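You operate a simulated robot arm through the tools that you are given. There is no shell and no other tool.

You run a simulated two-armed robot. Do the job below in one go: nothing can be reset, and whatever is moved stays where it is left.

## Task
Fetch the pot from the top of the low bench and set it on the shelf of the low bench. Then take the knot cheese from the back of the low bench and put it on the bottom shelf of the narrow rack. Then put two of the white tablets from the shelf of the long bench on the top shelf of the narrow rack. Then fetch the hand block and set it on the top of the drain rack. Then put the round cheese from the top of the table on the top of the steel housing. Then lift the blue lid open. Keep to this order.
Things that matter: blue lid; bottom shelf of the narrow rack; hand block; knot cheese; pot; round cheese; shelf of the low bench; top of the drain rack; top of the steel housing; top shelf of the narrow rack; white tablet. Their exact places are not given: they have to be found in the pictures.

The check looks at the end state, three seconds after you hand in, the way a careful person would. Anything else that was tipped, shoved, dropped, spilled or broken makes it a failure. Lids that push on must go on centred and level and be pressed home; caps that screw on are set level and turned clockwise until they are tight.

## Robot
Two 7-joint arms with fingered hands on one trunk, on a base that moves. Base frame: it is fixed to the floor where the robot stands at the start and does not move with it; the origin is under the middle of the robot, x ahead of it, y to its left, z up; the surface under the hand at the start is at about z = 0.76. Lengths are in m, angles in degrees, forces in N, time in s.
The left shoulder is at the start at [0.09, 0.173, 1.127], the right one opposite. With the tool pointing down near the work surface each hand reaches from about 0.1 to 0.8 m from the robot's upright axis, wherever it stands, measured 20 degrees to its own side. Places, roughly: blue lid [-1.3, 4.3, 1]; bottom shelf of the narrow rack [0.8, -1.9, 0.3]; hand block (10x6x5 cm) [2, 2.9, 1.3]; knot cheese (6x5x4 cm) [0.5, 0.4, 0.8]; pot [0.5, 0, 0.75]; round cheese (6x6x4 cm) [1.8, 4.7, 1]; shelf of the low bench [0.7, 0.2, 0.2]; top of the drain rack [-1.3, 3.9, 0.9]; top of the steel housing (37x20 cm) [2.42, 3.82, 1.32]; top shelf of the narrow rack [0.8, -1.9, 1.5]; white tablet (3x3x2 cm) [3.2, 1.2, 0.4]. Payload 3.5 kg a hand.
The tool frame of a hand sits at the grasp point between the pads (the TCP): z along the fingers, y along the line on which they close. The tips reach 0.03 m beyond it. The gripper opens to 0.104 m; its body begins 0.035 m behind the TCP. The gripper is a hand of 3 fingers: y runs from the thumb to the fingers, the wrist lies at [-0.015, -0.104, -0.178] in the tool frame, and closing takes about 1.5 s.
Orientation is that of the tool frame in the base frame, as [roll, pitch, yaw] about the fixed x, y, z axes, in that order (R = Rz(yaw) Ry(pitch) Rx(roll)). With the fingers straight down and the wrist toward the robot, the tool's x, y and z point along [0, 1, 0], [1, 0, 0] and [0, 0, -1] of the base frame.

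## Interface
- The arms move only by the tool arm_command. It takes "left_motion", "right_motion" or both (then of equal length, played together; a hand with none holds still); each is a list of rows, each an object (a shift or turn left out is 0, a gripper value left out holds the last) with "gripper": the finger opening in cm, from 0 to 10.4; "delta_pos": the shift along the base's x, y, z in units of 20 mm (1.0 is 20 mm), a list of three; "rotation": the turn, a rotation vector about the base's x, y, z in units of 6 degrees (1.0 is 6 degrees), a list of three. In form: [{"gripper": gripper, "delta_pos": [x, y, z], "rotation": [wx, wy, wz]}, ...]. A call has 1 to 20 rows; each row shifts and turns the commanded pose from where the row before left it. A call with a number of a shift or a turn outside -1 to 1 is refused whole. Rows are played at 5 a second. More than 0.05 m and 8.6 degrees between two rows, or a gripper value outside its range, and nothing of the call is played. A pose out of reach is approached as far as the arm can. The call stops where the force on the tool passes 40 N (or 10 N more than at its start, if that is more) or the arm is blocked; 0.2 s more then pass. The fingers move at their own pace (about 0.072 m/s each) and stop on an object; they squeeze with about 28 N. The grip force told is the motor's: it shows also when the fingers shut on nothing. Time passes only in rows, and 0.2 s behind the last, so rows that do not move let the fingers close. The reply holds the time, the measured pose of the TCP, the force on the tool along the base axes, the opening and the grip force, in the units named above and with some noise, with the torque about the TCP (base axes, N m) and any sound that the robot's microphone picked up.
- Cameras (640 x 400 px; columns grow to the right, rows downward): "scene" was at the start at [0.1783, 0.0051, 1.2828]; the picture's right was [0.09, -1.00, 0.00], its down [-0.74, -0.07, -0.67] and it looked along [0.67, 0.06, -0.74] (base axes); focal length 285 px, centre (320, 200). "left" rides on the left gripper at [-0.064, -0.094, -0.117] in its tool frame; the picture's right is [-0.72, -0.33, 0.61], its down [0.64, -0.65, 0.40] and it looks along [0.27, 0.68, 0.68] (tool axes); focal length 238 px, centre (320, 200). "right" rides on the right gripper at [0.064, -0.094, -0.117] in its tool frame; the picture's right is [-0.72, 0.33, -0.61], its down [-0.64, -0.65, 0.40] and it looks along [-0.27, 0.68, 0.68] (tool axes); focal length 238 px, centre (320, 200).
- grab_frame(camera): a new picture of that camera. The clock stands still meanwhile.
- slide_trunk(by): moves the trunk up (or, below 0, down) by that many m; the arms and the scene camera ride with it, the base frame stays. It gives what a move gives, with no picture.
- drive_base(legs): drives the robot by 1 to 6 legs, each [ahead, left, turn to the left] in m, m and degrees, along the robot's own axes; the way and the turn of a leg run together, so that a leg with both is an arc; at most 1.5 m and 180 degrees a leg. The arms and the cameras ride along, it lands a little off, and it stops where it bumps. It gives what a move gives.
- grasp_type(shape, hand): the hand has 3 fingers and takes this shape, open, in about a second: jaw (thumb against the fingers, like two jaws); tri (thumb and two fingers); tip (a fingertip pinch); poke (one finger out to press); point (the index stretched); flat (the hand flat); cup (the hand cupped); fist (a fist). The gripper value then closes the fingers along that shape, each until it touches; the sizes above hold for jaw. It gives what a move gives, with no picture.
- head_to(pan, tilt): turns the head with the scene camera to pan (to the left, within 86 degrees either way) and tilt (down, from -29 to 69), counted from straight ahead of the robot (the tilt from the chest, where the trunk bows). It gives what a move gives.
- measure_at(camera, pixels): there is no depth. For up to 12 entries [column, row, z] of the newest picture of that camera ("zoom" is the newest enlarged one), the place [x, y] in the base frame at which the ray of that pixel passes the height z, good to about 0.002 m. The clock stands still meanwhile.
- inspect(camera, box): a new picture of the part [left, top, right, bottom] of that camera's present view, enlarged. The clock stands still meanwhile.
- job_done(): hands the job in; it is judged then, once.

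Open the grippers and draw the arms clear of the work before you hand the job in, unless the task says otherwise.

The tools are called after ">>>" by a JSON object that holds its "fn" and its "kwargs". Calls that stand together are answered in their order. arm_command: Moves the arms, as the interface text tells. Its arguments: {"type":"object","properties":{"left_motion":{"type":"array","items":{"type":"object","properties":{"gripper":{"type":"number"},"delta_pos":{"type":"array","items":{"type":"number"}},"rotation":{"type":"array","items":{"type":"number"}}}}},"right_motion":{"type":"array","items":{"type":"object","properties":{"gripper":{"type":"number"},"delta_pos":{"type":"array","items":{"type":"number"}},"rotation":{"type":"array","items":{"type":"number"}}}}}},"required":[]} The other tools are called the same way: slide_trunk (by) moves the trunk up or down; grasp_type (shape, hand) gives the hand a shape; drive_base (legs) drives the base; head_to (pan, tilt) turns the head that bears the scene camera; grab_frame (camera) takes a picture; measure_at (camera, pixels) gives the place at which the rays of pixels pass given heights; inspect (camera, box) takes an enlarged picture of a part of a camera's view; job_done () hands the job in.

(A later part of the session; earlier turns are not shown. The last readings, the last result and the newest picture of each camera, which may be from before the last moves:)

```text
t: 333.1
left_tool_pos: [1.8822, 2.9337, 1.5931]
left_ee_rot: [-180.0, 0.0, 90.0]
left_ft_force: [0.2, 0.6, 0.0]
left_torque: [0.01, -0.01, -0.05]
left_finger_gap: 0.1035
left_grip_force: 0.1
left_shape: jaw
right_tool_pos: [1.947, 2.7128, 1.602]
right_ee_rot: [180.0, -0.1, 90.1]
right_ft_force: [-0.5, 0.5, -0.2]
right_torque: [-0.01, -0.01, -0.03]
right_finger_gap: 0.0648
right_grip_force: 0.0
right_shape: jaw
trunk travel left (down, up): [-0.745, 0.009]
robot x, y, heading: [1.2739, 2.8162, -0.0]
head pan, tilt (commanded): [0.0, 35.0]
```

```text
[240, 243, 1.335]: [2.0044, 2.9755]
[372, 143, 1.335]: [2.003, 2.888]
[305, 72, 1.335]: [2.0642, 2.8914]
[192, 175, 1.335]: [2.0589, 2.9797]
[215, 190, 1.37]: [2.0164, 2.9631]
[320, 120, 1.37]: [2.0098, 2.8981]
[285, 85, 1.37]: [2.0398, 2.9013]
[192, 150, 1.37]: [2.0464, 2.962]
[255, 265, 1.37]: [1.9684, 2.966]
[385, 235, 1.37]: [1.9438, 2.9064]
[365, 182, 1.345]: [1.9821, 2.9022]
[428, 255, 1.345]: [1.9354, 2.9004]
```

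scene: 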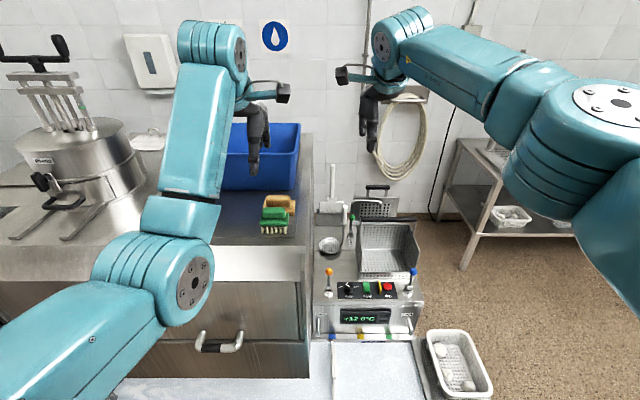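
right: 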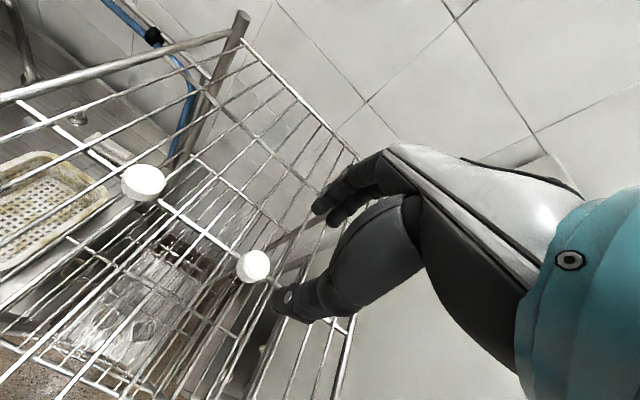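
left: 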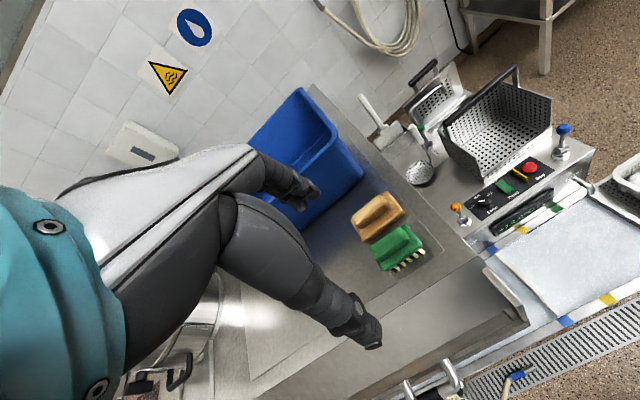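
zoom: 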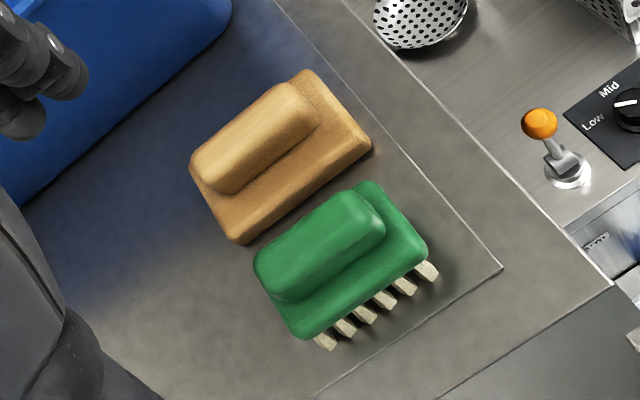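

The block's handle is at x 2.013–2.043, y 2.90–2.963 (centre [2.028,2.931]), slab x 2.003–2.062; the brush's handle ends at x≈1.975. I will grip the handle with the fingers opened only 4.6 cm. I drive 5 cm forward, lower to z≈1.49 and extend over it.

>>> {"fn": "drive_base", "kwargs": {"legs": [[0.05, 0, 0]]}}

>>> {"fn": "arm_command", "kwargs": {"left_motion": [{"delta_pos": [0, 0, -1], "gripper": 4.6}, {"delta_pos": [0, 0, -1]}, {"delta_pos": [0, 0, -1]}, {"delta_pos": [0, 0, -1]}, {"delta_pos": [0, 0, -1]}, {"delta_pos": [1, 0, 0]}, {"delta_pos": [1, 0, 0]}, {"delta_pos": [1, 0, 0]}, {"delta_pos": [1, 0, 0]}, {"delta_pos": [0.8, 0, 0]}, {}]}}

>>> {"fn": "grab_frame", "kwargs": {"camera": "left"}}

>>> {"fn": "grab_frame", "kwargs": {"camera": "scene"}}

```text
t: 334.0
left_tool_pos: [1.9231, 2.935, 1.5962]
left_ee_rot: [179.6, 0.0, 90.1]
left_ft_force: [0.1, 0.3, 0.3]
left_torque: [-0.05, -0.05, -0.02]
left_finger_gap: 0.1036
left_grip_force: 0.1
left_shape: jaw
right_tool_pos: [1.9899, 2.7136, 1.6057]
right_ee_rot: [179.7, -0.2, 90.2]
right_ft_force: [-0.3, -0.9, 0.9]
right_torque: [0.05, -0.08, 0.02]
right_finger_gap: 0.0649
right_grip_force: 0.2
right_shape: jaw
trunk travel left (down, up): [-0.745, 0.009]
robot x, y, heading: [1.3225, 2.8188, 0.1]
head pan, tilt (commanded): [0.0, 35.0]
```

```text
t: 336.4
left_tool_pos: [2.02, 2.936, 1.4931]
left_ee_rot: [179.8, 0.0, 90.1]
left_ft_force: [-0.1, 0.4, 0.4]
left_torque: [-0.01, 0.01, 0.01]
left_finger_gap: 0.0465
left_grip_force: 0.0
left_shape: jaw
left hand out of reach, approached as far as the arm can: row 10
right_tool_pos: [1.9965, 2.7148, 1.6024]
right_ee_rot: [180.0, -0.1, 90.2]
right_ft_force: [0.1, 0.0, 0.4]
right_torque: [0.04, 0.01, 0.01]
right_finger_gap: 0.0643
right_grip_force: 0.0
right_shape: jaw
trunk travel left (down, up): [-0.745, 0.009]
robot x, y, heading: [1.3229, 2.8148, 0.5]
head pan, tilt (commanded): [0.0, 35.0]
```

```text
taken
```

left: 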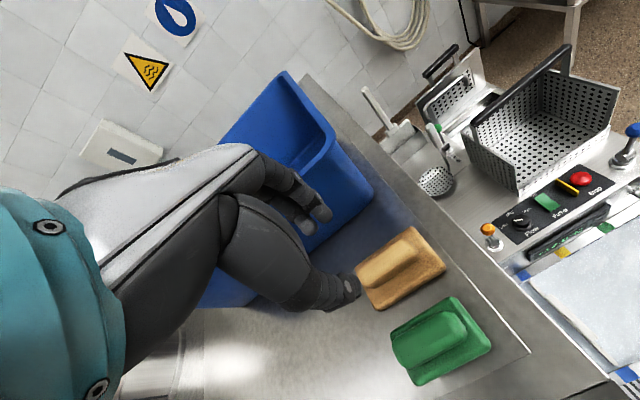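

```text
taken
```

scene: 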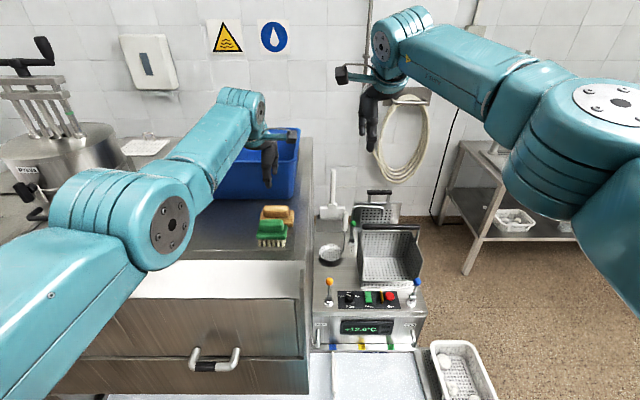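

I zoom in the left picture and measure the handle from here.

>>> {"fn": "inspect", "kwargs": {"camera": "left", "box": [330, 200, 500, 390]}}

>>> {"fn": "measure_at", "kwargs": {"camera": "left", "pixels": [[392, 276, 1.36]]}}

```text
2.11 times, centred on (415, 295) of left
```

zoom: 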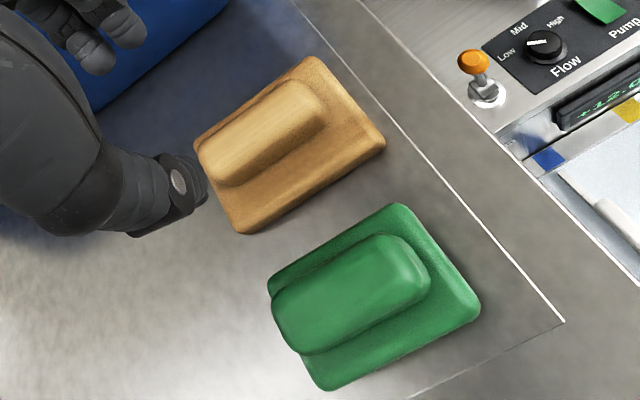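

```text
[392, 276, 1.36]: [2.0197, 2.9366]
```

I measure the handle's corners (232,185), (327,118), (290,80), (203,142) and slab/brush edges in this zoom.

>>> {"fn": "measure_at", "kwargs": {"camera": "zoom", "pixels": [[232, 185, 1.368], [327, 118, 1.368], [290, 80, 1.368], [203, 142, 1.368], [240, 233, 1.335], [385, 145, 1.335], [310, 58, 1.335], [275, 290, 1.385], [400, 235, 1.385], [270, 275, 1.355], [395, 205, 1.355]]}}

```text
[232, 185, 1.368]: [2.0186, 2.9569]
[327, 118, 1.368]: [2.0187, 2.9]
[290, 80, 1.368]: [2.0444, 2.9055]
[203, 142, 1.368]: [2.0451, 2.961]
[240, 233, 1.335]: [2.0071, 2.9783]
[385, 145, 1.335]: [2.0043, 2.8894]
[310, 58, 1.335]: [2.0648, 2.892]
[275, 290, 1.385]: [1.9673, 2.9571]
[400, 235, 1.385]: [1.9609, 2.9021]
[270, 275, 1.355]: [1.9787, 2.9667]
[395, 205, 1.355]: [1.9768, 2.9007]
```

The handle's centre is at [2.032,2.931]. I lower 8 cm while shifting 12 mm in x and -5 mm in y, then check.

>>> {"fn": "arm_command", "kwargs": {"left_motion": [{"delta_pos": [0, -0.25, -1]}, {"delta_pos": [0.2, 0, -1]}, {"delta_pos": [0.2, 0, -1]}, {"delta_pos": [0.2, 0, -0.8]}, {}]}}

>>> {"fn": "inspect", "kwargs": {"camera": "left", "box": [260, 180, 440, 340]}}

>>> {"fn": "inspect", "kwargs": {"camera": "scene", "box": [220, 130, 330, 260]}}

```text
t: 337.6
left_tool_pos: [2.0166, 2.9345, 1.4175]
left_ee_rot: [180.0, 0.1, 90.1]
left_ft_force: [0.5, -1.1, 0.2]
left_torque: [-0.01, 0.0, 0.02]
left_finger_gap: 0.0462
left_grip_force: 0.0
left_shape: jaw
left hand out of reach, approached as far as the arm can: row 2, 3, 4
right_tool_pos: [1.9973, 2.7123, 1.6027]
right_ee_rot: [-179.9, -0.1, 90.1]
right_ft_force: [0.9, -0.1, -0.3]
right_torque: [-0.02, 0.02, 0.02]
right_finger_gap: 0.0644
right_grip_force: 0.2
right_shape: jaw
trunk travel left (down, up): [-0.745, 0.009]
robot x, y, heading: [1.325, 2.8139, -0.2]
head pan, tilt (commanded): [0.0, 35.0]
```

```text
2.50 times, centred on (350, 260) of left
```

zoom: 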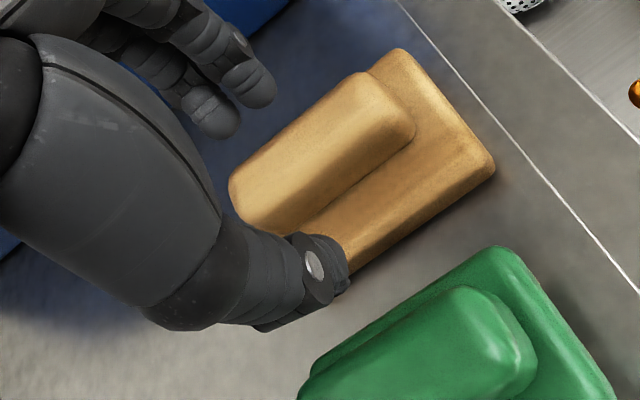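

```text
3.08 times, centred on (275, 195) of scene
```

zoom: 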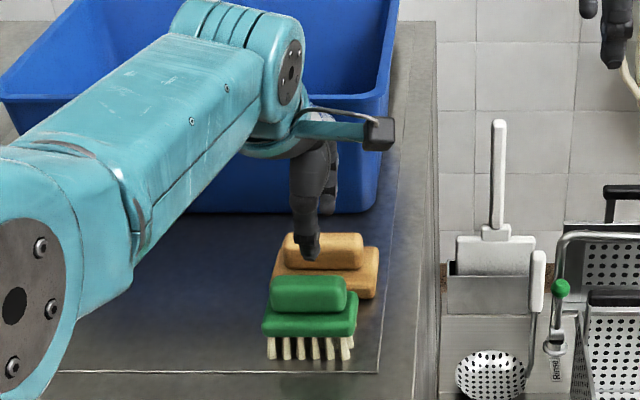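

The arm is at its limit 1.5 cm short in x, so I let the base advance 1.5 cm.

>>> {"fn": "drive_base", "kwargs": {"legs": [[0.016, -0.003, 0]]}}

>>> {"fn": "inspect", "kwargs": {"camera": "left", "box": [260, 180, 440, 340]}}

>>> {"fn": "measure_at", "kwargs": {"camera": "zoom", "pixels": [[245, 225, 1.368], [410, 130, 1.368], [365, 75, 1.368], [232, 180, 1.368]]}}

```text
t: 338.4
left_tool_pos: [2.0265, 2.9333, 1.421]
left_ee_rot: [179.7, 0.0, 90.1]
left_ft_force: [-0.9, 0.6, -0.6]
left_torque: [-0.04, -0.01, 0.0]
left_finger_gap: 0.0461
left_grip_force: 0.1
left_shape: jaw
right_tool_pos: [2.0061, 2.7115, 1.604]
right_ee_rot: [179.7, -0.2, 90.1]
right_ft_force: [0.4, 0.0, -0.9]
right_torque: [-0.02, -0.08, -0.02]
right_finger_gap: 0.0644
right_grip_force: 0.0
right_shape: jaw
trunk travel left (down, up): [-0.745, 0.009]
robot x, y, heading: [1.3393, 2.8105, 0.2]
head pan, tilt (commanded): [0.0, 35.0]
```

```text
2.50 times, centred on (350, 260) of left
```

zoom: 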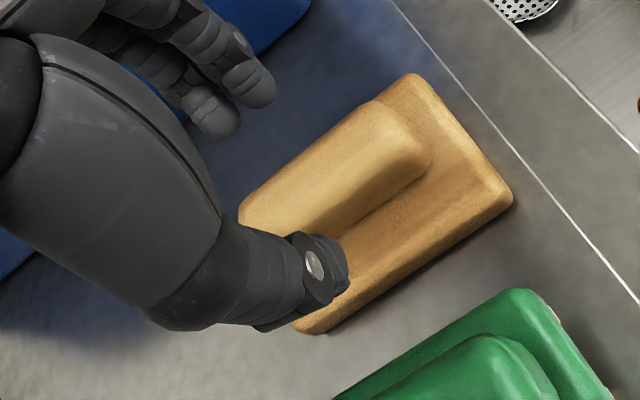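

```text
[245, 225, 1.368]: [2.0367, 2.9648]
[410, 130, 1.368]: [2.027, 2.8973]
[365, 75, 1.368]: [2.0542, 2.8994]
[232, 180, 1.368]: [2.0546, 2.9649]
```

I measure the handle's edges in this newest zoom: far side (240,210)–(372,102), near-right corner (428,165).

>>> {"fn": "measure_at", "kwargs": {"camera": "zoom", "pixels": [[240, 210, 1.368], [372, 102, 1.368], [428, 165, 1.368], [345, 228, 1.36], [510, 195, 1.335], [415, 75, 1.335]]}}

>>> {"fn": "arm_command", "kwargs": {"left_motion": [{"delta_pos": [0.1, -0.1, 0]}, {"delta_pos": [0.1, 0, 0]}]}}

```text
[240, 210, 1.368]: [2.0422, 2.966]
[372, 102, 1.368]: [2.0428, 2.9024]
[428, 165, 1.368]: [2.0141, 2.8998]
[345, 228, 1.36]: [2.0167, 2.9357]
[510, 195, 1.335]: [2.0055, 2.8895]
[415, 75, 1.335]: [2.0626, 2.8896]
```

```text
t: 338.9
left_tool_pos: [2.031, 2.9304, 1.4187]
left_ee_rot: [179.9, 0.0, 90.1]
left_ft_force: [0.0, 0.1, -0.1]
left_torque: [-0.02, -0.01, -0.01]
left_finger_gap: 0.0461
left_grip_force: 0.0
left_shape: jaw
right_tool_pos: [2.0097, 2.7119, 1.604]
right_ee_rot: [179.9, -0.2, 90.1]
right_ft_force: [-0.2, -0.2, 0.2]
right_torque: [0.0, -0.03, 0.01]
right_finger_gap: 0.0646
right_grip_force: 0.0
right_shape: jaw
trunk travel left (down, up): [-0.745, 0.009]
robot x, y, heading: [1.3356, 2.8075, 0.2]
head pan, tilt (commanded): [0.0, 35.0]
```

The handle's centre is [2.029,2.933] and the TCP is at [2.031,2.930]. I lower toward z≈1.38 in small rows, watching the force.

>>> {"fn": "arm_command", "kwargs": {"left_motion": [{"delta_pos": [-0.1, 0.1, -0.5]}, {"delta_pos": [0, 0, -0.5]}, {"delta_pos": [0, 0, -0.4]}, {"delta_pos": [0, 0, -0.2]}, {"delta_pos": [0, 0, -0.2]}]}}

>>> {"fn": "inspect", "kwargs": {"camera": "left", "box": [240, 160, 440, 340]}}

```text
t: 340.1
left_tool_pos: [2.0292, 2.9327, 1.383]
left_ee_rot: [179.9, -0.1, 90.1]
left_ft_force: [-0.1, 0.9, -0.8]
left_torque: [0.0, 0.02, 0.0]
left_finger_gap: 0.0464
left_grip_force: 0.1
left_shape: jaw
left hand out of reach, approached as far as the arm can: row 3
right_tool_pos: [2.0126, 2.7126, 1.6023]
right_ee_rot: [179.8, -0.3, 90.2]
right_ft_force: [-0.6, 0.4, 0.5]
right_torque: [-0.02, 0.0, -0.02]
right_finger_gap: 0.0646
right_grip_force: 0.0
right_shape: jaw
trunk travel left (down, up): [-0.745, 0.009]
robot x, y, heading: [1.3379, 2.8125, 0.2]
head pan, tilt (commanded): [0.0, 35.0]
```

```text
2.22 times, centred on (340, 250) of left
```

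zoom: 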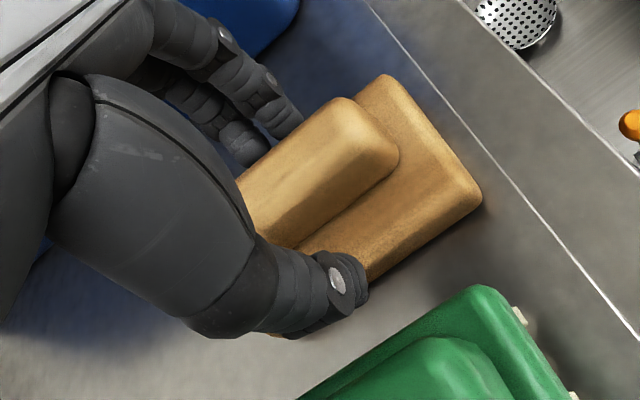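

The handle lies between thumb and fingers. I close now and check the grip.

>>> {"fn": "arm_command", "kwargs": {"left_motion": [{"delta_pos": [0, 0, -0.15]}, {"gripper": 1.5}, {}, {}, {}, {}, {}, {}, {}, {}]}}

>>> {"fn": "inspect", "kwargs": {"camera": "left", "box": [240, 160, 440, 340]}}

```text
t: 342.4
left_tool_pos: [2.0288, 2.9335, 1.3796]
left_ee_rot: [179.8, -0.1, 90.1]
left_ft_force: [-0.3, 0.0, 0.4]
left_torque: [0.03, 0.0, 0.01]
left_finger_gap: 0.0182
left_grip_force: 28.0
left_shape: jaw
right_tool_pos: [2.0129, 2.7117, 1.6019]
right_ee_rot: [180.0, -0.1, 90.1]
right_ft_force: [0.0, -0.2, 0.3]
right_torque: [-0.06, -0.01, -0.04]
right_finger_gap: 0.0645
right_grip_force: 0.1
right_shape: jaw
trunk travel left (down, up): [-0.745, 0.009]
robot x, y, heading: [1.3372, 2.8107, 0.3]
head pan, tilt (commanded): [0.0, 35.0]
```

```text
2.22 times, centred on (340, 250) of left
```

zoom: 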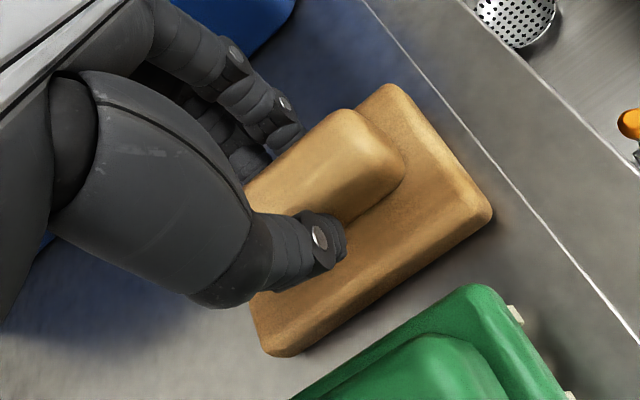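

The handle is gripped (28 N, gap 1.8 cm). I lift 3 cm and check that the block comes along level.

>>> {"fn": "arm_command", "kwargs": {"left_motion": [{"delta_pos": [0, 0, 0.3]}, {"delta_pos": [0, 0, 0.5]}, {"delta_pos": [0, 0, 0.7]}]}}

>>> {"fn": "inspect", "kwargs": {"camera": "left", "box": [240, 160, 440, 340]}}

>>> {"fn": "inspect", "kwargs": {"camera": "scene", "box": [220, 130, 330, 260]}}

```text
t: 343.1
left_tool_pos: [2.0285, 2.9329, 1.4086]
left_ee_rot: [-180.0, 0.0, 90.1]
left_ft_force: [0.1, -0.4, -0.9]
left_torque: [0.0, 0.01, 0.0]
left_finger_gap: 0.0182
left_grip_force: 28.0
left_shape: jaw
right_tool_pos: [2.0126, 2.711, 1.6017]
right_ee_rot: [179.9, -0.2, 90.0]
right_ft_force: [0.3, -0.8, -0.2]
right_torque: [-0.01, -0.01, -0.01]
right_finger_gap: 0.0645
right_grip_force: 0.0
right_shape: jaw
trunk travel left (down, up): [-0.745, 0.009]
robot x, y, heading: [1.3359, 2.8139, 0.1]
head pan, tilt (commanded): [0.0, 35.0]
```

```text
2.22 times, centred on (340, 250) of left
```

zoom: 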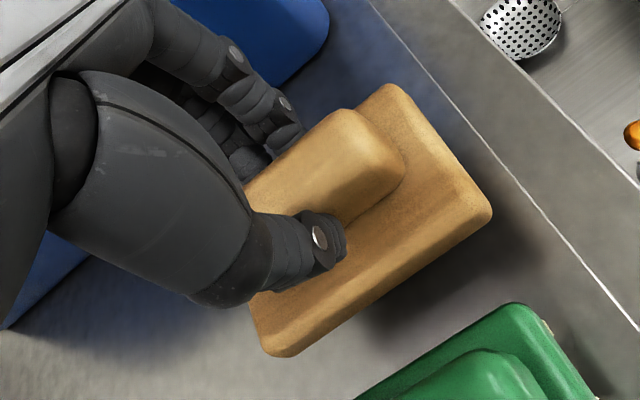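

```text
3.08 times, centred on (275, 195) of scene
```

zoom: 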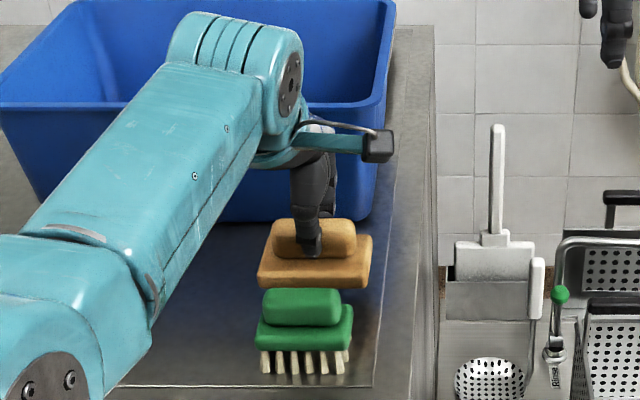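

The block hangs level. I raise it another 12 cm while pulling back, then strafe back out to open floor and turn to look toward the drain rack.

>>> {"fn": "arm_command", "kwargs": {"left_motion": [{"delta_pos": [0, 0, 1]}, {"delta_pos": [0, 0, 1]}, {"delta_pos": [-0.5, 0, 1]}, {"delta_pos": [-0.5, 0, 1]}, {"delta_pos": [-1, 0, 1]}, {"delta_pos": [-1, 0, 1]}, {"delta_pos": [-1, 0, 0]}, {"delta_pos": [-1, 0, 0]}]}}

>>> {"fn": "drive_base", "kwargs": {"legs": [[-0.08, 0, 0], [0, -1.0, 0], [0, 0, 120]]}}

>>> {"fn": "head_to", "kwargs": {"pan": 0, "tilt": 15}}

>>> {"fn": "grab_frame", "kwargs": {"camera": "scene"}}

```text
t: 344.9
left_tool_pos: [1.9305, 2.9342, 1.5304]
left_ee_rot: [180.0, -0.1, 90.1]
left_ft_force: [-0.3, -0.8, -1.3]
left_torque: [-0.02, 0.03, -0.03]
left_finger_gap: 0.0186
left_grip_force: 27.8
left_shape: jaw
right_tool_pos: [2.0119, 2.7104, 1.6032]
right_ee_rot: [179.9, -0.2, 90.1]
right_ft_force: [0.3, 0.0, -0.9]
right_torque: [-0.01, 0.04, -0.02]
right_finger_gap: 0.0646
right_grip_force: 0.1
right_shape: jaw
trunk travel left (down, up): [-0.745, 0.009]
robot x, y, heading: [1.3404, 2.8082, 0.1]
head pan, tilt (commanded): [0.0, 35.0]
```

```text
t: 355.7
left_tool_pos: [0.848, 2.2813, 1.5291]
left_ee_rot: [180.0, 0.0, -148.7]
left_ft_force: [-0.3, 0.2, -2.0]
left_torque: [0.0, -0.01, -0.03]
left_finger_gap: 0.0181
left_grip_force: 27.8
left_shape: jaw
right_tool_pos: [0.9983, 2.4664, 1.6017]
right_ee_rot: [-179.9, -0.1, -148.5]
right_ft_force: [-0.6, -0.1, 0.2]
right_torque: [0.02, 0.02, 0.0]
right_finger_gap: 0.0647
right_grip_force: 0.0
right_shape: jaw
trunk travel left (down, up): [-0.745, 0.009]
robot x, y, heading: [1.2643, 1.8389, 121.5]
head pan, tilt (commanded): [0.0, 35.0]
```

```text
t: 356.5
left_tool_pos: [0.8494, 2.2802, 1.5293]
left_ee_rot: [-180.0, 0.0, -148.6]
left_ft_force: [-0.3, 1.0, -2.7]
left_torque: [-0.02, 0.0, 0.0]
left_finger_gap: 0.0179
left_grip_force: 27.6
left_shape: jaw
right_tool_pos: [0.997, 2.4673, 1.6011]
right_ee_rot: [180.0, -0.2, -148.5]
right_ft_force: [-0.4, 0.4, 0.1]
right_torque: [0.0, 0.02, -0.04]
right_finger_gap: 0.0648
right_grip_force: 0.0
right_shape: jaw
trunk travel left (down, up): [-0.745, 0.009]
robot x, y, heading: [1.2624, 1.8378, 121.4]
head pan, tilt (commanded): [0.0, 15.0]
```

```text
taken
```

scene: 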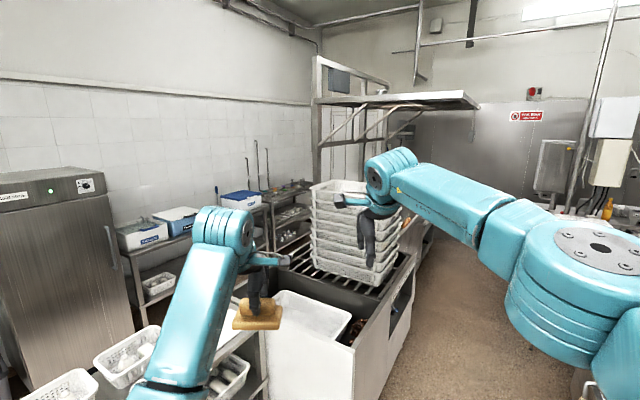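

I zoom toward azimuth 141° (columns 100–330), where the drain rack and the blue lid should be.

>>> {"fn": "inspect", "kwargs": {"camera": "scene", "box": [100, 140, 340, 300]}}

>>> {"fn": "measure_at", "kwargs": {"camera": "scene", "pixels": [[240, 205, 0.95], [175, 222, 0.95], [140, 240, 0.95], [300, 185, 0.9], [345, 240, 0.9], [352, 395, 0.0], [260, 395, 0.0], [380, 290, 0.8]]}}

```text
2.50 times, centred on (220, 220) of scene
```

zoom: 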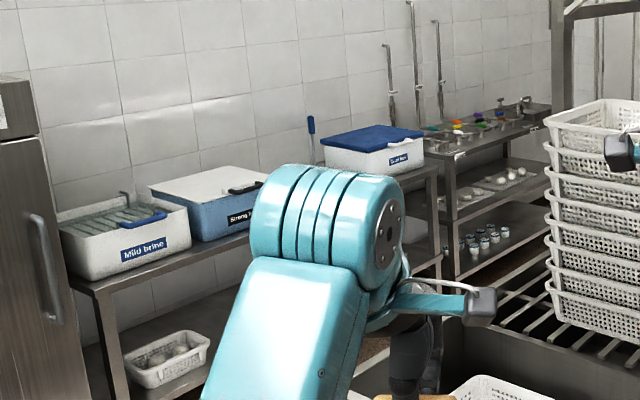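

```text
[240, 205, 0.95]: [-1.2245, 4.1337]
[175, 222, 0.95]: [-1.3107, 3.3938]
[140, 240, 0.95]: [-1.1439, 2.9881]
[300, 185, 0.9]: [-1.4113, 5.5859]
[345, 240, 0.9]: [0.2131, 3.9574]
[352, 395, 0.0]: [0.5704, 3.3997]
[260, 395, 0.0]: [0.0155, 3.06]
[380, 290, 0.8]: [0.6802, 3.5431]
```

The blue-lidded white box is on the west bench at about [-1.22,4.13]; my arm hides the place of the drain rack. I look left to see the way around the trolley and the vat.

>>> {"fn": "head_to", "kwargs": {"pan": 45, "tilt": 30}}

>>> {"fn": "grab_frame", "kwargs": {"camera": "scene"}}

```text
t: 357.7
left_tool_pos: [0.85, 2.2811, 1.5296]
left_ee_rot: [180.0, -0.1, -148.6]
left_ft_force: [0.0, -0.8, -0.6]
left_torque: [-0.01, 0.04, 0.0]
left_finger_gap: 0.0181
left_grip_force: 28.5
left_shape: jaw
right_tool_pos: [0.9984, 2.4672, 1.602]
right_ee_rot: [179.9, -0.2, -148.4]
right_ft_force: [-0.3, -0.1, -0.1]
right_torque: [0.03, -0.01, 0.02]
right_finger_gap: 0.0649
right_grip_force: 0.0
right_shape: jaw
trunk travel left (down, up): [-0.745, 0.009]
robot x, y, heading: [1.2609, 1.8366, 121.6]
head pan, tilt (commanded): [45.0, 30.0]
```

```text
taken
```

scene: 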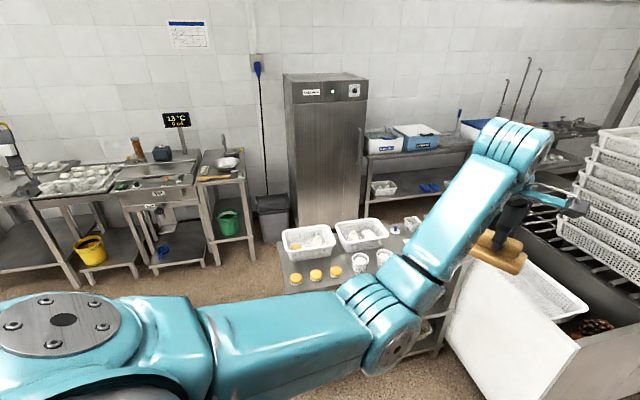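

I measure the trolley's top corners (280,243), (284,293), the fridge foot and the west bench edge.

>>> {"fn": "measure_at", "kwargs": {"camera": "scene", "pixels": [[280, 243, 0.8], [284, 293, 0.8], [430, 225, 0.8], [295, 225, 0.0], [365, 195, 0.8], [370, 157, 0.85], [470, 150, 0.85], [250, 265, 0.0], [445, 370, 0.8]]}}

>>> {"fn": "inspect", "kwargs": {"camera": "scene", "box": [260, 100, 480, 330]}}

```text
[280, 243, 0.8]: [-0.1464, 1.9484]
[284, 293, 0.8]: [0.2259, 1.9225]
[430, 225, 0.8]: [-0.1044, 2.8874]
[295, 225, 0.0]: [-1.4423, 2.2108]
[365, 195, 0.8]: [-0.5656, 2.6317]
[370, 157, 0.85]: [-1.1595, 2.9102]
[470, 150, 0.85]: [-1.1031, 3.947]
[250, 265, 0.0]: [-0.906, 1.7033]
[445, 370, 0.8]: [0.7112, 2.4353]
```

```text
1.74 times, centred on (370, 215) of scene
```

zoom: 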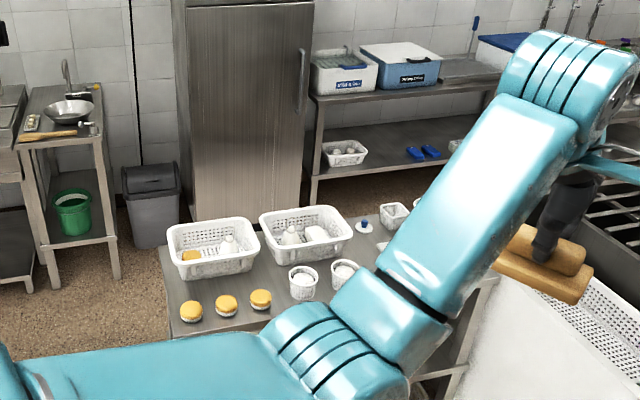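

The trolley spans x -0.15–0.23, y 1.93–2.9, and the west bench's front edge is at x≈-1.1, so there is a corridor about 0.95 m wide. I drive round the trolley with the hands high (z≥1.5) into that corridor, heading +y.

>>> {"fn": "drive_base", "kwargs": {"legs": [[0, 0, 58.5], [0, 0.43, 0], [0.9, 0, 0], [0.9, 0, 0], [0, 0, -90]]}}

>>> {"fn": "head_to", "kwargs": {"pan": 20, "tilt": 25}}

>>> {"fn": "grab_frame", "kwargs": {"camera": "scene"}}

```text
t: 375.4
left_tool_pos: [-0.664, 2.004, 1.5297]
left_ee_rot: [180.0, 0.0, 179.8]
left_ft_force: [0.3, -0.2, -1.1]
left_torque: [0.01, -0.03, -0.01]
left_finger_gap: 0.0175
left_grip_force: 27.6
left_shape: jaw
right_tool_pos: [-0.4419, 2.0845, 1.6023]
right_ee_rot: [179.9, -0.1, 179.9]
right_ft_force: [-0.4, -1.1, 0.6]
right_torque: [0.0, 0.0, -0.02]
right_finger_gap: 0.0644
right_grip_force: 0.1
right_shape: jaw
trunk travel left (down, up): [-0.745, 0.009]
robot x, y, heading: [-0.5448, 1.407, 89.8]
head pan, tilt (commanded): [45.0, 30.0]
```

```text
t: 376.3
left_tool_pos: [-0.6637, 2.0045, 1.5294]
left_ee_rot: [179.8, -0.1, 180.0]
left_ft_force: [-0.1, 0.5, -1.2]
left_torque: [-0.03, 0.0, 0.0]
left_finger_gap: 0.018
left_grip_force: 28.2
left_shape: jaw
right_tool_pos: [-0.4413, 2.0849, 1.601]
right_ee_rot: [179.9, -0.2, 180.0]
right_ft_force: [-0.4, 0.0, 0.4]
right_torque: [-0.06, 0.0, -0.04]
right_finger_gap: 0.0646
right_grip_force: 0.1
right_shape: jaw
trunk travel left (down, up): [-0.745, 0.009]
robot x, y, heading: [-0.5422, 1.4105, 90.0]
head pan, tilt (commanded): [20.0, 25.0]
```

```text
taken
```

scene: 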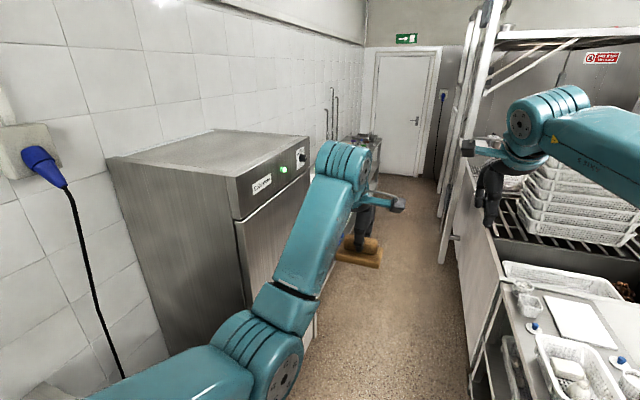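

The fridge stands on the left; I check how far its front (corners (310,137) and (232,190)) reaches into the corridor.

>>> {"fn": "measure_at", "kwargs": {"camera": "scene", "pixels": [[310, 137, 1.7], [310, 137, 1.65], [310, 137, 1.6], [232, 192, 1.65], [232, 192, 1.6], [440, 265, 0.0], [470, 370, 0.3], [375, 180, 0.85]]}}

```text
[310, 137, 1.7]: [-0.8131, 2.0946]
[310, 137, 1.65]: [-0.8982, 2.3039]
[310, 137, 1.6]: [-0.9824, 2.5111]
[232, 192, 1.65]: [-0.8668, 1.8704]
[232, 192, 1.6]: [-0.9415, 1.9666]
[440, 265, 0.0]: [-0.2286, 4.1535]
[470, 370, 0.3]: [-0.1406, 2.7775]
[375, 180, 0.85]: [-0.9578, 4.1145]
```

The fridge front is at x≈-0.97, so the left elbow (x≈-0.82) passes. I drive 0.95 m forward, then look again.

>>> {"fn": "drive_base", "kwargs": {"legs": [[0.95, 0, 0]]}}

>>> {"fn": "head_to", "kwargs": {"pan": 40, "tilt": 30}}

>>> {"fn": "grab_frame", "kwargs": {"camera": "scene"}}

```text
t: 381.3
left_tool_pos: [-0.6472, 2.9598, 1.5303]
left_ee_rot: [179.9, 0.0, 179.0]
left_ft_force: [-0.5, 0.5, -1.7]
left_torque: [0.0, 0.0, -0.02]
left_finger_gap: 0.0178
left_grip_force: 27.5
left_shape: jaw
right_tool_pos: [-0.4218, 3.0368, 1.6021]
right_ee_rot: [179.9, -0.2, 179.2]
right_ft_force: [0.5, 0.0, 0.5]
right_torque: [-0.01, 0.0, -0.02]
right_finger_gap: 0.0645
right_grip_force: 0.1
right_shape: jaw
trunk travel left (down, up): [-0.745, 0.009]
robot x, y, heading: [-0.5339, 2.3648, 89.0]
head pan, tilt (commanded): [20.0, 25.0]
```

```text
t: 382.1
left_tool_pos: [-0.6468, 2.9608, 1.5301]
left_ee_rot: [179.9, 0.0, 178.9]
left_ft_force: [-1.0, 0.3, -0.2]
left_torque: [-0.01, 0.02, -0.02]
left_finger_gap: 0.0177
left_grip_force: 27.8
left_shape: jaw
right_tool_pos: [-0.4226, 3.0374, 1.6019]
right_ee_rot: [-180.0, -0.2, 179.1]
right_ft_force: [0.0, 0.5, -0.2]
right_torque: [0.0, 0.03, -0.01]
right_finger_gap: 0.0647
right_grip_force: 0.1
right_shape: jaw
trunk travel left (down, up): [-0.745, 0.009]
robot x, y, heading: [-0.5345, 2.3662, 89.1]
head pan, tilt (commanded): [40.0, 30.0]
```

```text
taken
```

scene: 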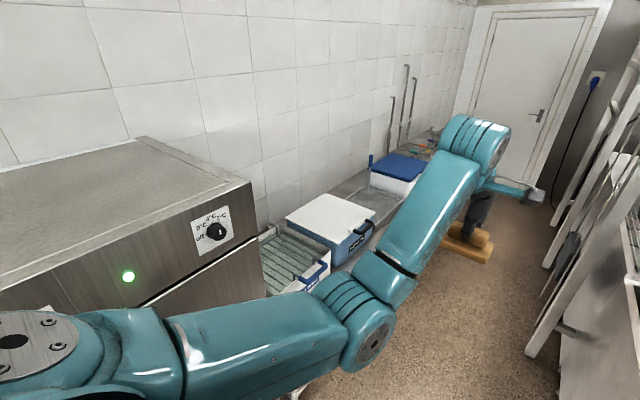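

The flat metal rack lies between the strong-brine box and the blue-lidded box. Before going on I look to the right, where white frame posts stand near the path.

>>> {"fn": "head_to", "kwargs": {"pan": -30, "tilt": 15}}

>>> {"fn": "grab_frame", "kwargs": {"camera": "scene"}}

>>> {"fn": "grab_frame", "kwargs": {"camera": "right"}}

```text
t: 383.5
left_tool_pos: [-0.6465, 2.9587, 1.5294]
left_ee_rot: [179.9, 0.0, 179.0]
left_ft_force: [0.6, -0.6, -1.3]
left_torque: [0.01, -0.02, 0.0]
left_finger_gap: 0.0179
left_grip_force: 28.0
left_shape: jaw
right_tool_pos: [-0.4234, 3.0366, 1.6038]
right_ee_rot: [179.9, -0.2, 179.1]
right_ft_force: [0.5, 0.8, 0.8]
right_torque: [0.01, 0.0, -0.01]
right_finger_gap: 0.0644
right_grip_force: 0.0
right_shape: jaw
trunk travel left (down, up): [-0.745, 0.009]
robot x, y, heading: [-0.5355, 2.3648, 88.8]
head pan, tilt (commanded): [-30.0, 15.0]
```

```text
taken
```

scene: 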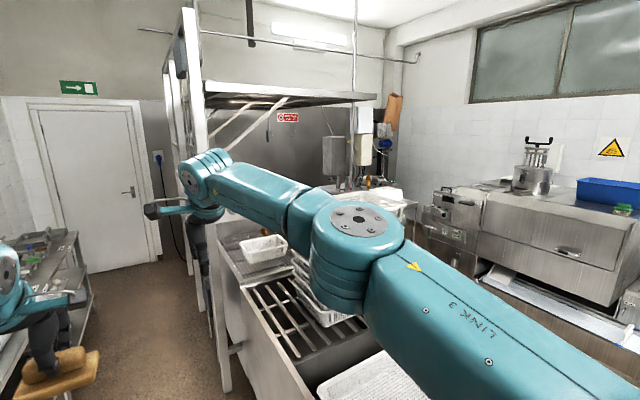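

```text
taken
```

right: 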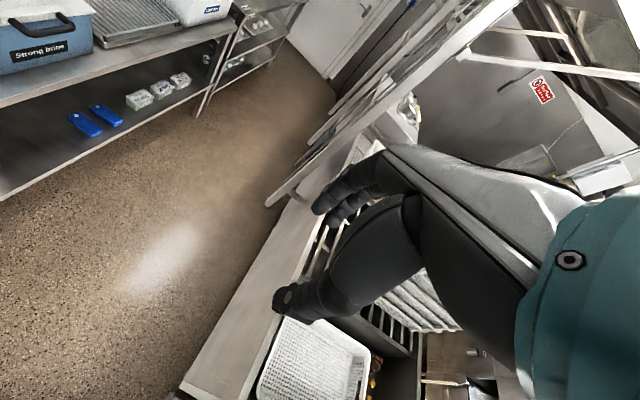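

White posts of the vat's frame stand along the right. I measure the post foot (228,390), the vat's side edge and the bench's rack in these pictures.

>>> {"fn": "measure_at", "kwargs": {"camera": "scene", "pixels": [[228, 388, 0.0], [226, 300, 0.8], [222, 243, 0.8], [245, 330, 0.8], [188, 262, 0.0], [190, 40, 1.9], [215, 100, 1.9]]}}

>>> {"fn": "measure_at", "kwargs": {"camera": "right", "pixels": [[185, 388, 0.8], [300, 215, 0.8], [268, 205, 0.8], [225, 60, 0.85], [100, 45, 0.9], [215, 20, 0.9], [235, 5, 0.9]]}}

```text
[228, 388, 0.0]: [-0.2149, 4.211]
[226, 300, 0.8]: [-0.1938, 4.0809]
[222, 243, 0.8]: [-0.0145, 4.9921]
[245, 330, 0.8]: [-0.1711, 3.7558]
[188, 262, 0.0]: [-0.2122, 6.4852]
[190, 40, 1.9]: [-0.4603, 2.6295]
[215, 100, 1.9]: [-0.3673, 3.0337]
```

```text
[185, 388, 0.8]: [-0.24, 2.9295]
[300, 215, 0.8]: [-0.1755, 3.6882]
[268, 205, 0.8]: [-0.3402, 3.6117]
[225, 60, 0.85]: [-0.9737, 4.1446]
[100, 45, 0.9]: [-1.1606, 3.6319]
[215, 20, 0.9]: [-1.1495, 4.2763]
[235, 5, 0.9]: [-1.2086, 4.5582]
```

The first post is at y≈4.21 and the vat's side at x≈-0.22; the bench front is at x≈-0.97. I drive to y≈2.95, turn to face the west bench (heading 180) and strafe north to y≈3.6.

>>> {"fn": "drive_base", "kwargs": {"legs": [[0.55, 0.05, 1], [0, 0, 90]]}}

>>> {"fn": "head_to", "kwargs": {"pan": -30, "tilt": 40}}

>>> {"fn": "grab_frame", "kwargs": {"camera": "scene"}}

```text
t: 390.4
left_tool_pos: [-1.1782, 2.8358, 1.5322]
left_ee_rot: [179.5, 1.3, -95.0]
left_ft_force: [-6.3, 30.0, -2.1]
left_torque: [0.61, 0.2, -0.37]
left_finger_gap: 0.0182
left_grip_force: 27.7
left_shape: jaw
right_tool_pos: [-1.2498, 3.046, 1.6003]
right_ee_rot: [-180.0, -0.4, -93.0]
right_ft_force: [-1.0, -0.3, 0.1]
right_torque: [0.09, 0.02, -0.06]
right_finger_gap: 0.0647
right_grip_force: 0.1
right_shape: jaw
trunk travel left (down, up): [-0.745, 0.009]
robot x, y, heading: [-0.5832, 2.9131, 177.1]
head pan, tilt (commanded): [-30.0, 15.0]
stopped in leg 2: the force on the tool passed its limit at 50 N (the readings are from after the stop); the commanded pose is now the measured one
```

```text
t: 391.3
left_tool_pos: [-1.1778, 2.8357, 1.5308]
left_ee_rot: [179.8, 0.9, -94.6]
left_ft_force: [-5.8, 28.9, -1.7]
left_torque: [0.61, 0.14, -0.41]
left_finger_gap: 0.0182
left_grip_force: 27.6
left_shape: jaw
right_tool_pos: [-1.2501, 3.051, 1.6006]
right_ee_rot: [-180.0, -0.5, -92.9]
right_ft_force: [0.0, 0.3, -0.1]
right_torque: [0.02, 0.03, -0.01]
right_finger_gap: 0.0645
right_grip_force: 0.0
right_shape: jaw
trunk travel left (down, up): [-0.745, 0.009]
robot x, y, heading: [-0.5773, 2.9097, 176.8]
head pan, tilt (commanded): [-30.0, 40.0]
```

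```text
taken
```

scene: 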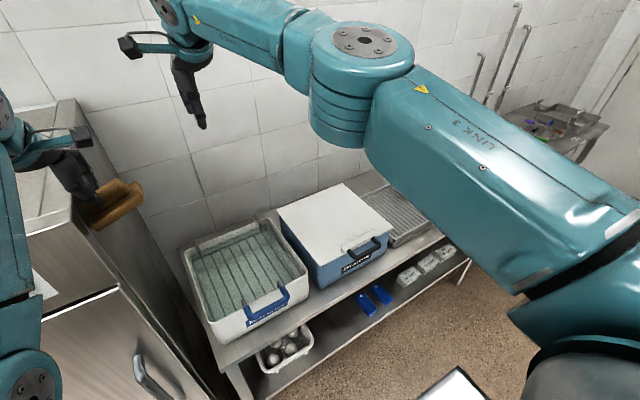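

The left hand with the block touched the side of the fridge (30 N in +y), which reaches farther north than I thought. I strafe right, straight away from it, at once.

>>> {"fn": "drive_base", "kwargs": {"legs": [[0, -0.2, 0]]}}

>>> {"fn": "grab_frame", "kwargs": {"camera": "left"}}

>>> {"fn": "grab_frame", "kwargs": {"camera": "scene"}}

```text
t: 392.9
left_tool_pos: [-1.1673, 3.0172, 1.5319]
left_ee_rot: [179.7, 1.1, -94.0]
left_ft_force: [-0.5, -0.4, -1.6]
left_torque: [0.0, 0.0, -0.02]
left_finger_gap: 0.0184
left_grip_force: 28.7
left_shape: jaw
right_tool_pos: [-1.2391, 3.2349, 1.6022]
right_ee_rot: [179.9, -0.1, -92.7]
right_ft_force: [0.8, -0.3, 0.4]
right_torque: [0.02, 0.05, -0.01]
right_finger_gap: 0.0645
right_grip_force: 0.1
right_shape: jaw
trunk travel left (down, up): [-0.745, 0.009]
robot x, y, heading: [-0.5741, 3.1035, 177.2]
head pan, tilt (commanded): [-30.0, 40.0]
```

```text
taken
```

left: 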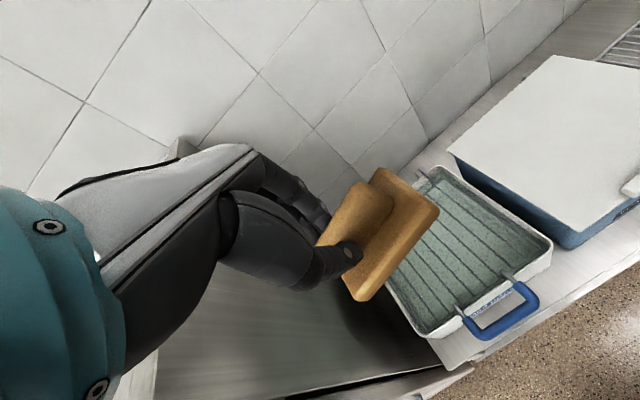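

```text
taken
```

scene: 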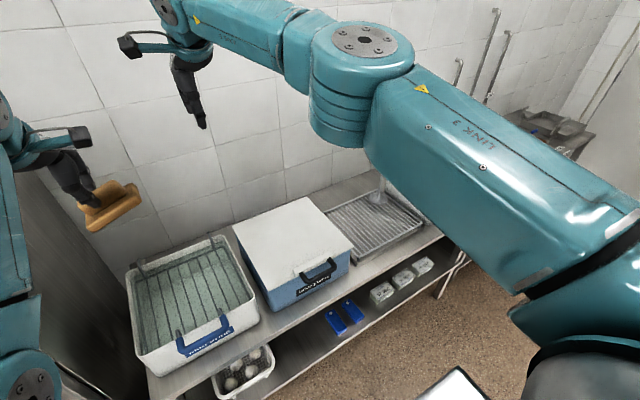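

The block is still held, though it slid some 2–3 cm along the grip. The slotted drain rack shows right of the strong-brine box at (375,222). I strafe on to y≈3.6 and straighten the heading.

>>> {"fn": "drive_base", "kwargs": {"legs": [[0, -0.5, 2.8]]}}

>>> {"fn": "head_to", "kwargs": {"pan": -10, "tilt": 45}}

>>> {"fn": "grab_frame", "kwargs": {"camera": "scene"}}

>>> {"fn": "grab_frame", "kwargs": {"camera": "left"}}

```text
t: 395.8
left_tool_pos: [-1.1513, 3.4825, 1.5319]
left_ee_rot: [179.7, 0.9, -91.1]
left_ft_force: [0.5, 0.3, -1.2]
left_torque: [-0.03, -0.02, 0.02]
left_finger_gap: 0.0183
left_grip_force: 27.9
left_shape: jaw
right_tool_pos: [-1.234, 3.6979, 1.6021]
right_ee_rot: [180.0, -0.2, -89.8]
right_ft_force: [0.4, -0.1, 1.3]
right_torque: [0.0, 0.0, 0.01]
right_finger_gap: 0.0647
right_grip_force: 0.1
right_shape: jaw
trunk travel left (down, up): [-0.745, 0.009]
robot x, y, heading: [-0.5622, 3.5999, -180.0]
head pan, tilt (commanded): [-30.0, 40.0]
```

```text
t: 396.6
left_tool_pos: [-1.1519, 3.4848, 1.5319]
left_ee_rot: [179.8, 0.8, -91.2]
left_ft_force: [-0.7, 0.2, -2.2]
left_torque: [-0.06, -0.01, 0.0]
left_finger_gap: 0.018
left_grip_force: 28.1
left_shape: jaw
right_tool_pos: [-1.234, 3.6996, 1.6023]
right_ee_rot: [-180.0, -0.2, -89.9]
right_ft_force: [0.3, -0.5, -0.3]
right_torque: [-0.01, -0.01, 0.0]
right_finger_gap: 0.0646
right_grip_force: 0.0
right_shape: jaw
trunk travel left (down, up): [-0.745, 0.009]
robot x, y, heading: [-0.5583, 3.6002, -180.1]
head pan, tilt (commanded): [-10.0, 45.0]
```

```text
taken
```

scene: 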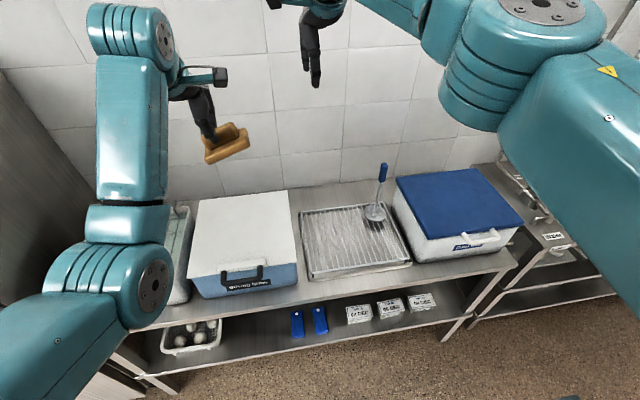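

```text
taken
```

left: 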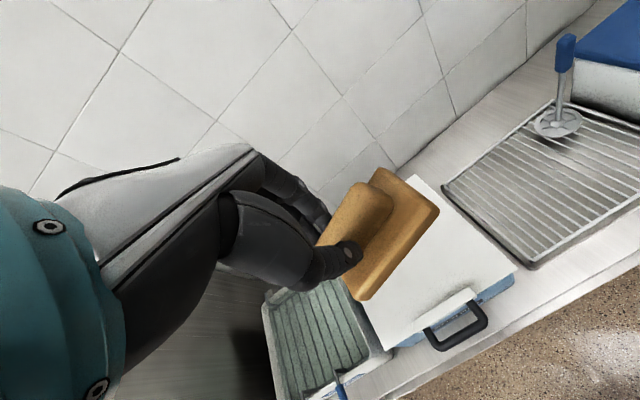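

The drain rack at (350,238) is free except for a masher in its far right corner (375,205); the blue-lidded box is right of it. I measure the rack's corners and the box.

>>> {"fn": "inspect", "kwargs": {"camera": "scene", "box": [280, 150, 540, 300]}}

>>> {"fn": "measure_at", "kwargs": {"camera": "scene", "pixels": [[300, 211, 0.88], [386, 204, 0.88], [411, 262, 0.88], [309, 279, 0.88], [376, 213, 0.9], [398, 240, 0.87], [310, 300, 0.86], [310, 308, 0.84], [396, 178, 1.05], [425, 238, 1.05], [523, 223, 1.05], [470, 168, 1.05]]}}

```text
2.46 times, centred on (410, 225) of scene
```

zoom: 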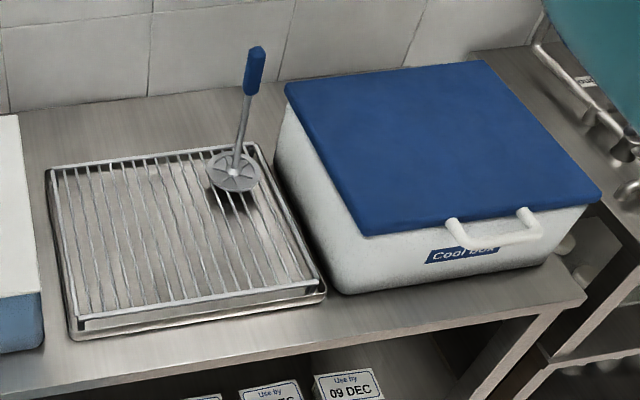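

```text
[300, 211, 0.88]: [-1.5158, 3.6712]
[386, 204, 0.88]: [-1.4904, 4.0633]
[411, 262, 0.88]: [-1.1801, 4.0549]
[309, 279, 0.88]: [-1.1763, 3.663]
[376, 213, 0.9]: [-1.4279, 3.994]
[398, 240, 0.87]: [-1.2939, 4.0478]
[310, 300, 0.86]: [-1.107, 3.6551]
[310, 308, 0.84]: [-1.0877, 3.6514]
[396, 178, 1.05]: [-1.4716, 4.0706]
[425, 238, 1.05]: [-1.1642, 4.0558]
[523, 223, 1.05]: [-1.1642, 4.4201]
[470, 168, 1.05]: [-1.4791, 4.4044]
```

The rack spans x -1.51…-1.18, y 3.67–4.06 at z≈0.88; I will set the block at about [-1.30,3.80]. I raise the right hand out of the way and strafe right 0.32 m.

>>> {"fn": "arm_command", "kwargs": {"right_motion": [{"delta_pos": [0.3, 0, 1]}, {"delta_pos": [0.3, 0, 1]}, {"delta_pos": [0.3, 0, 1]}, {"delta_pos": [0.3, 0, 1]}, {"delta_pos": [0.3, 0, 1]}, {"delta_pos": [0.3, 0, 1]}, {"delta_pos": [0.3, 0, 1]}, {"delta_pos": [0.3, 0, 1]}]}}

>>> {"fn": "drive_base", "kwargs": {"legs": [[0, -0.32, 0]]}}

>>> {"fn": "grab_frame", "kwargs": {"camera": "scene"}}

```text
t: 398.4
left_tool_pos: [-1.1513, 3.4832, 1.5307]
left_ee_rot: [179.7, 1.0, -91.2]
left_ft_force: [0.5, -1.0, -1.0]
left_torque: [-0.01, -0.01, 0.03]
left_finger_gap: 0.0182
left_grip_force: 28.4
left_shape: jaw
right_tool_pos: [-1.1762, 3.699, 1.7582]
right_ee_rot: [179.9, -0.2, -89.9]
right_ft_force: [0.3, 0.1, 0.2]
right_torque: [0.03, -0.02, 0.0]
right_finger_gap: 0.0647
right_grip_force: 0.1
right_shape: jaw
right hand out of reach, approached as far as the arm can: row 7, 8
trunk travel left (down, up): [-0.745, 0.009]
robot x, y, heading: [-0.5606, 3.5993, -180.0]
head pan, tilt (commanded): [-10.0, 45.0]
```

```text
t: 400.6
left_tool_pos: [-1.1538, 3.7963, 1.5302]
left_ee_rot: [179.8, 0.8, -91.0]
left_ft_force: [-0.4, 0.1, -1.5]
left_torque: [-0.01, -0.01, 0.0]
left_finger_gap: 0.0182
left_grip_force: 27.8
left_shape: jaw
right_tool_pos: [-1.1785, 4.0118, 1.7577]
right_ee_rot: [179.9, -0.2, -89.9]
right_ft_force: [0.3, 0.1, 0.2]
right_torque: [0.02, 0.01, -0.01]
right_finger_gap: 0.0646
right_grip_force: 0.1
right_shape: jaw
trunk travel left (down, up): [-0.745, 0.009]
robot x, y, heading: [-0.5572, 3.9157, -179.7]
head pan, tilt (commanded): [-10.0, 45.0]
```

```text
taken
```

scene: 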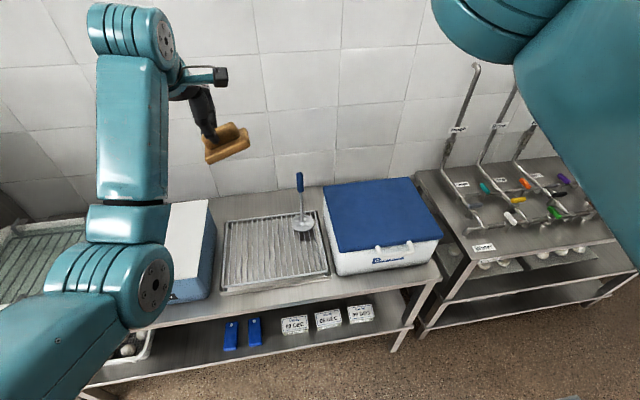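

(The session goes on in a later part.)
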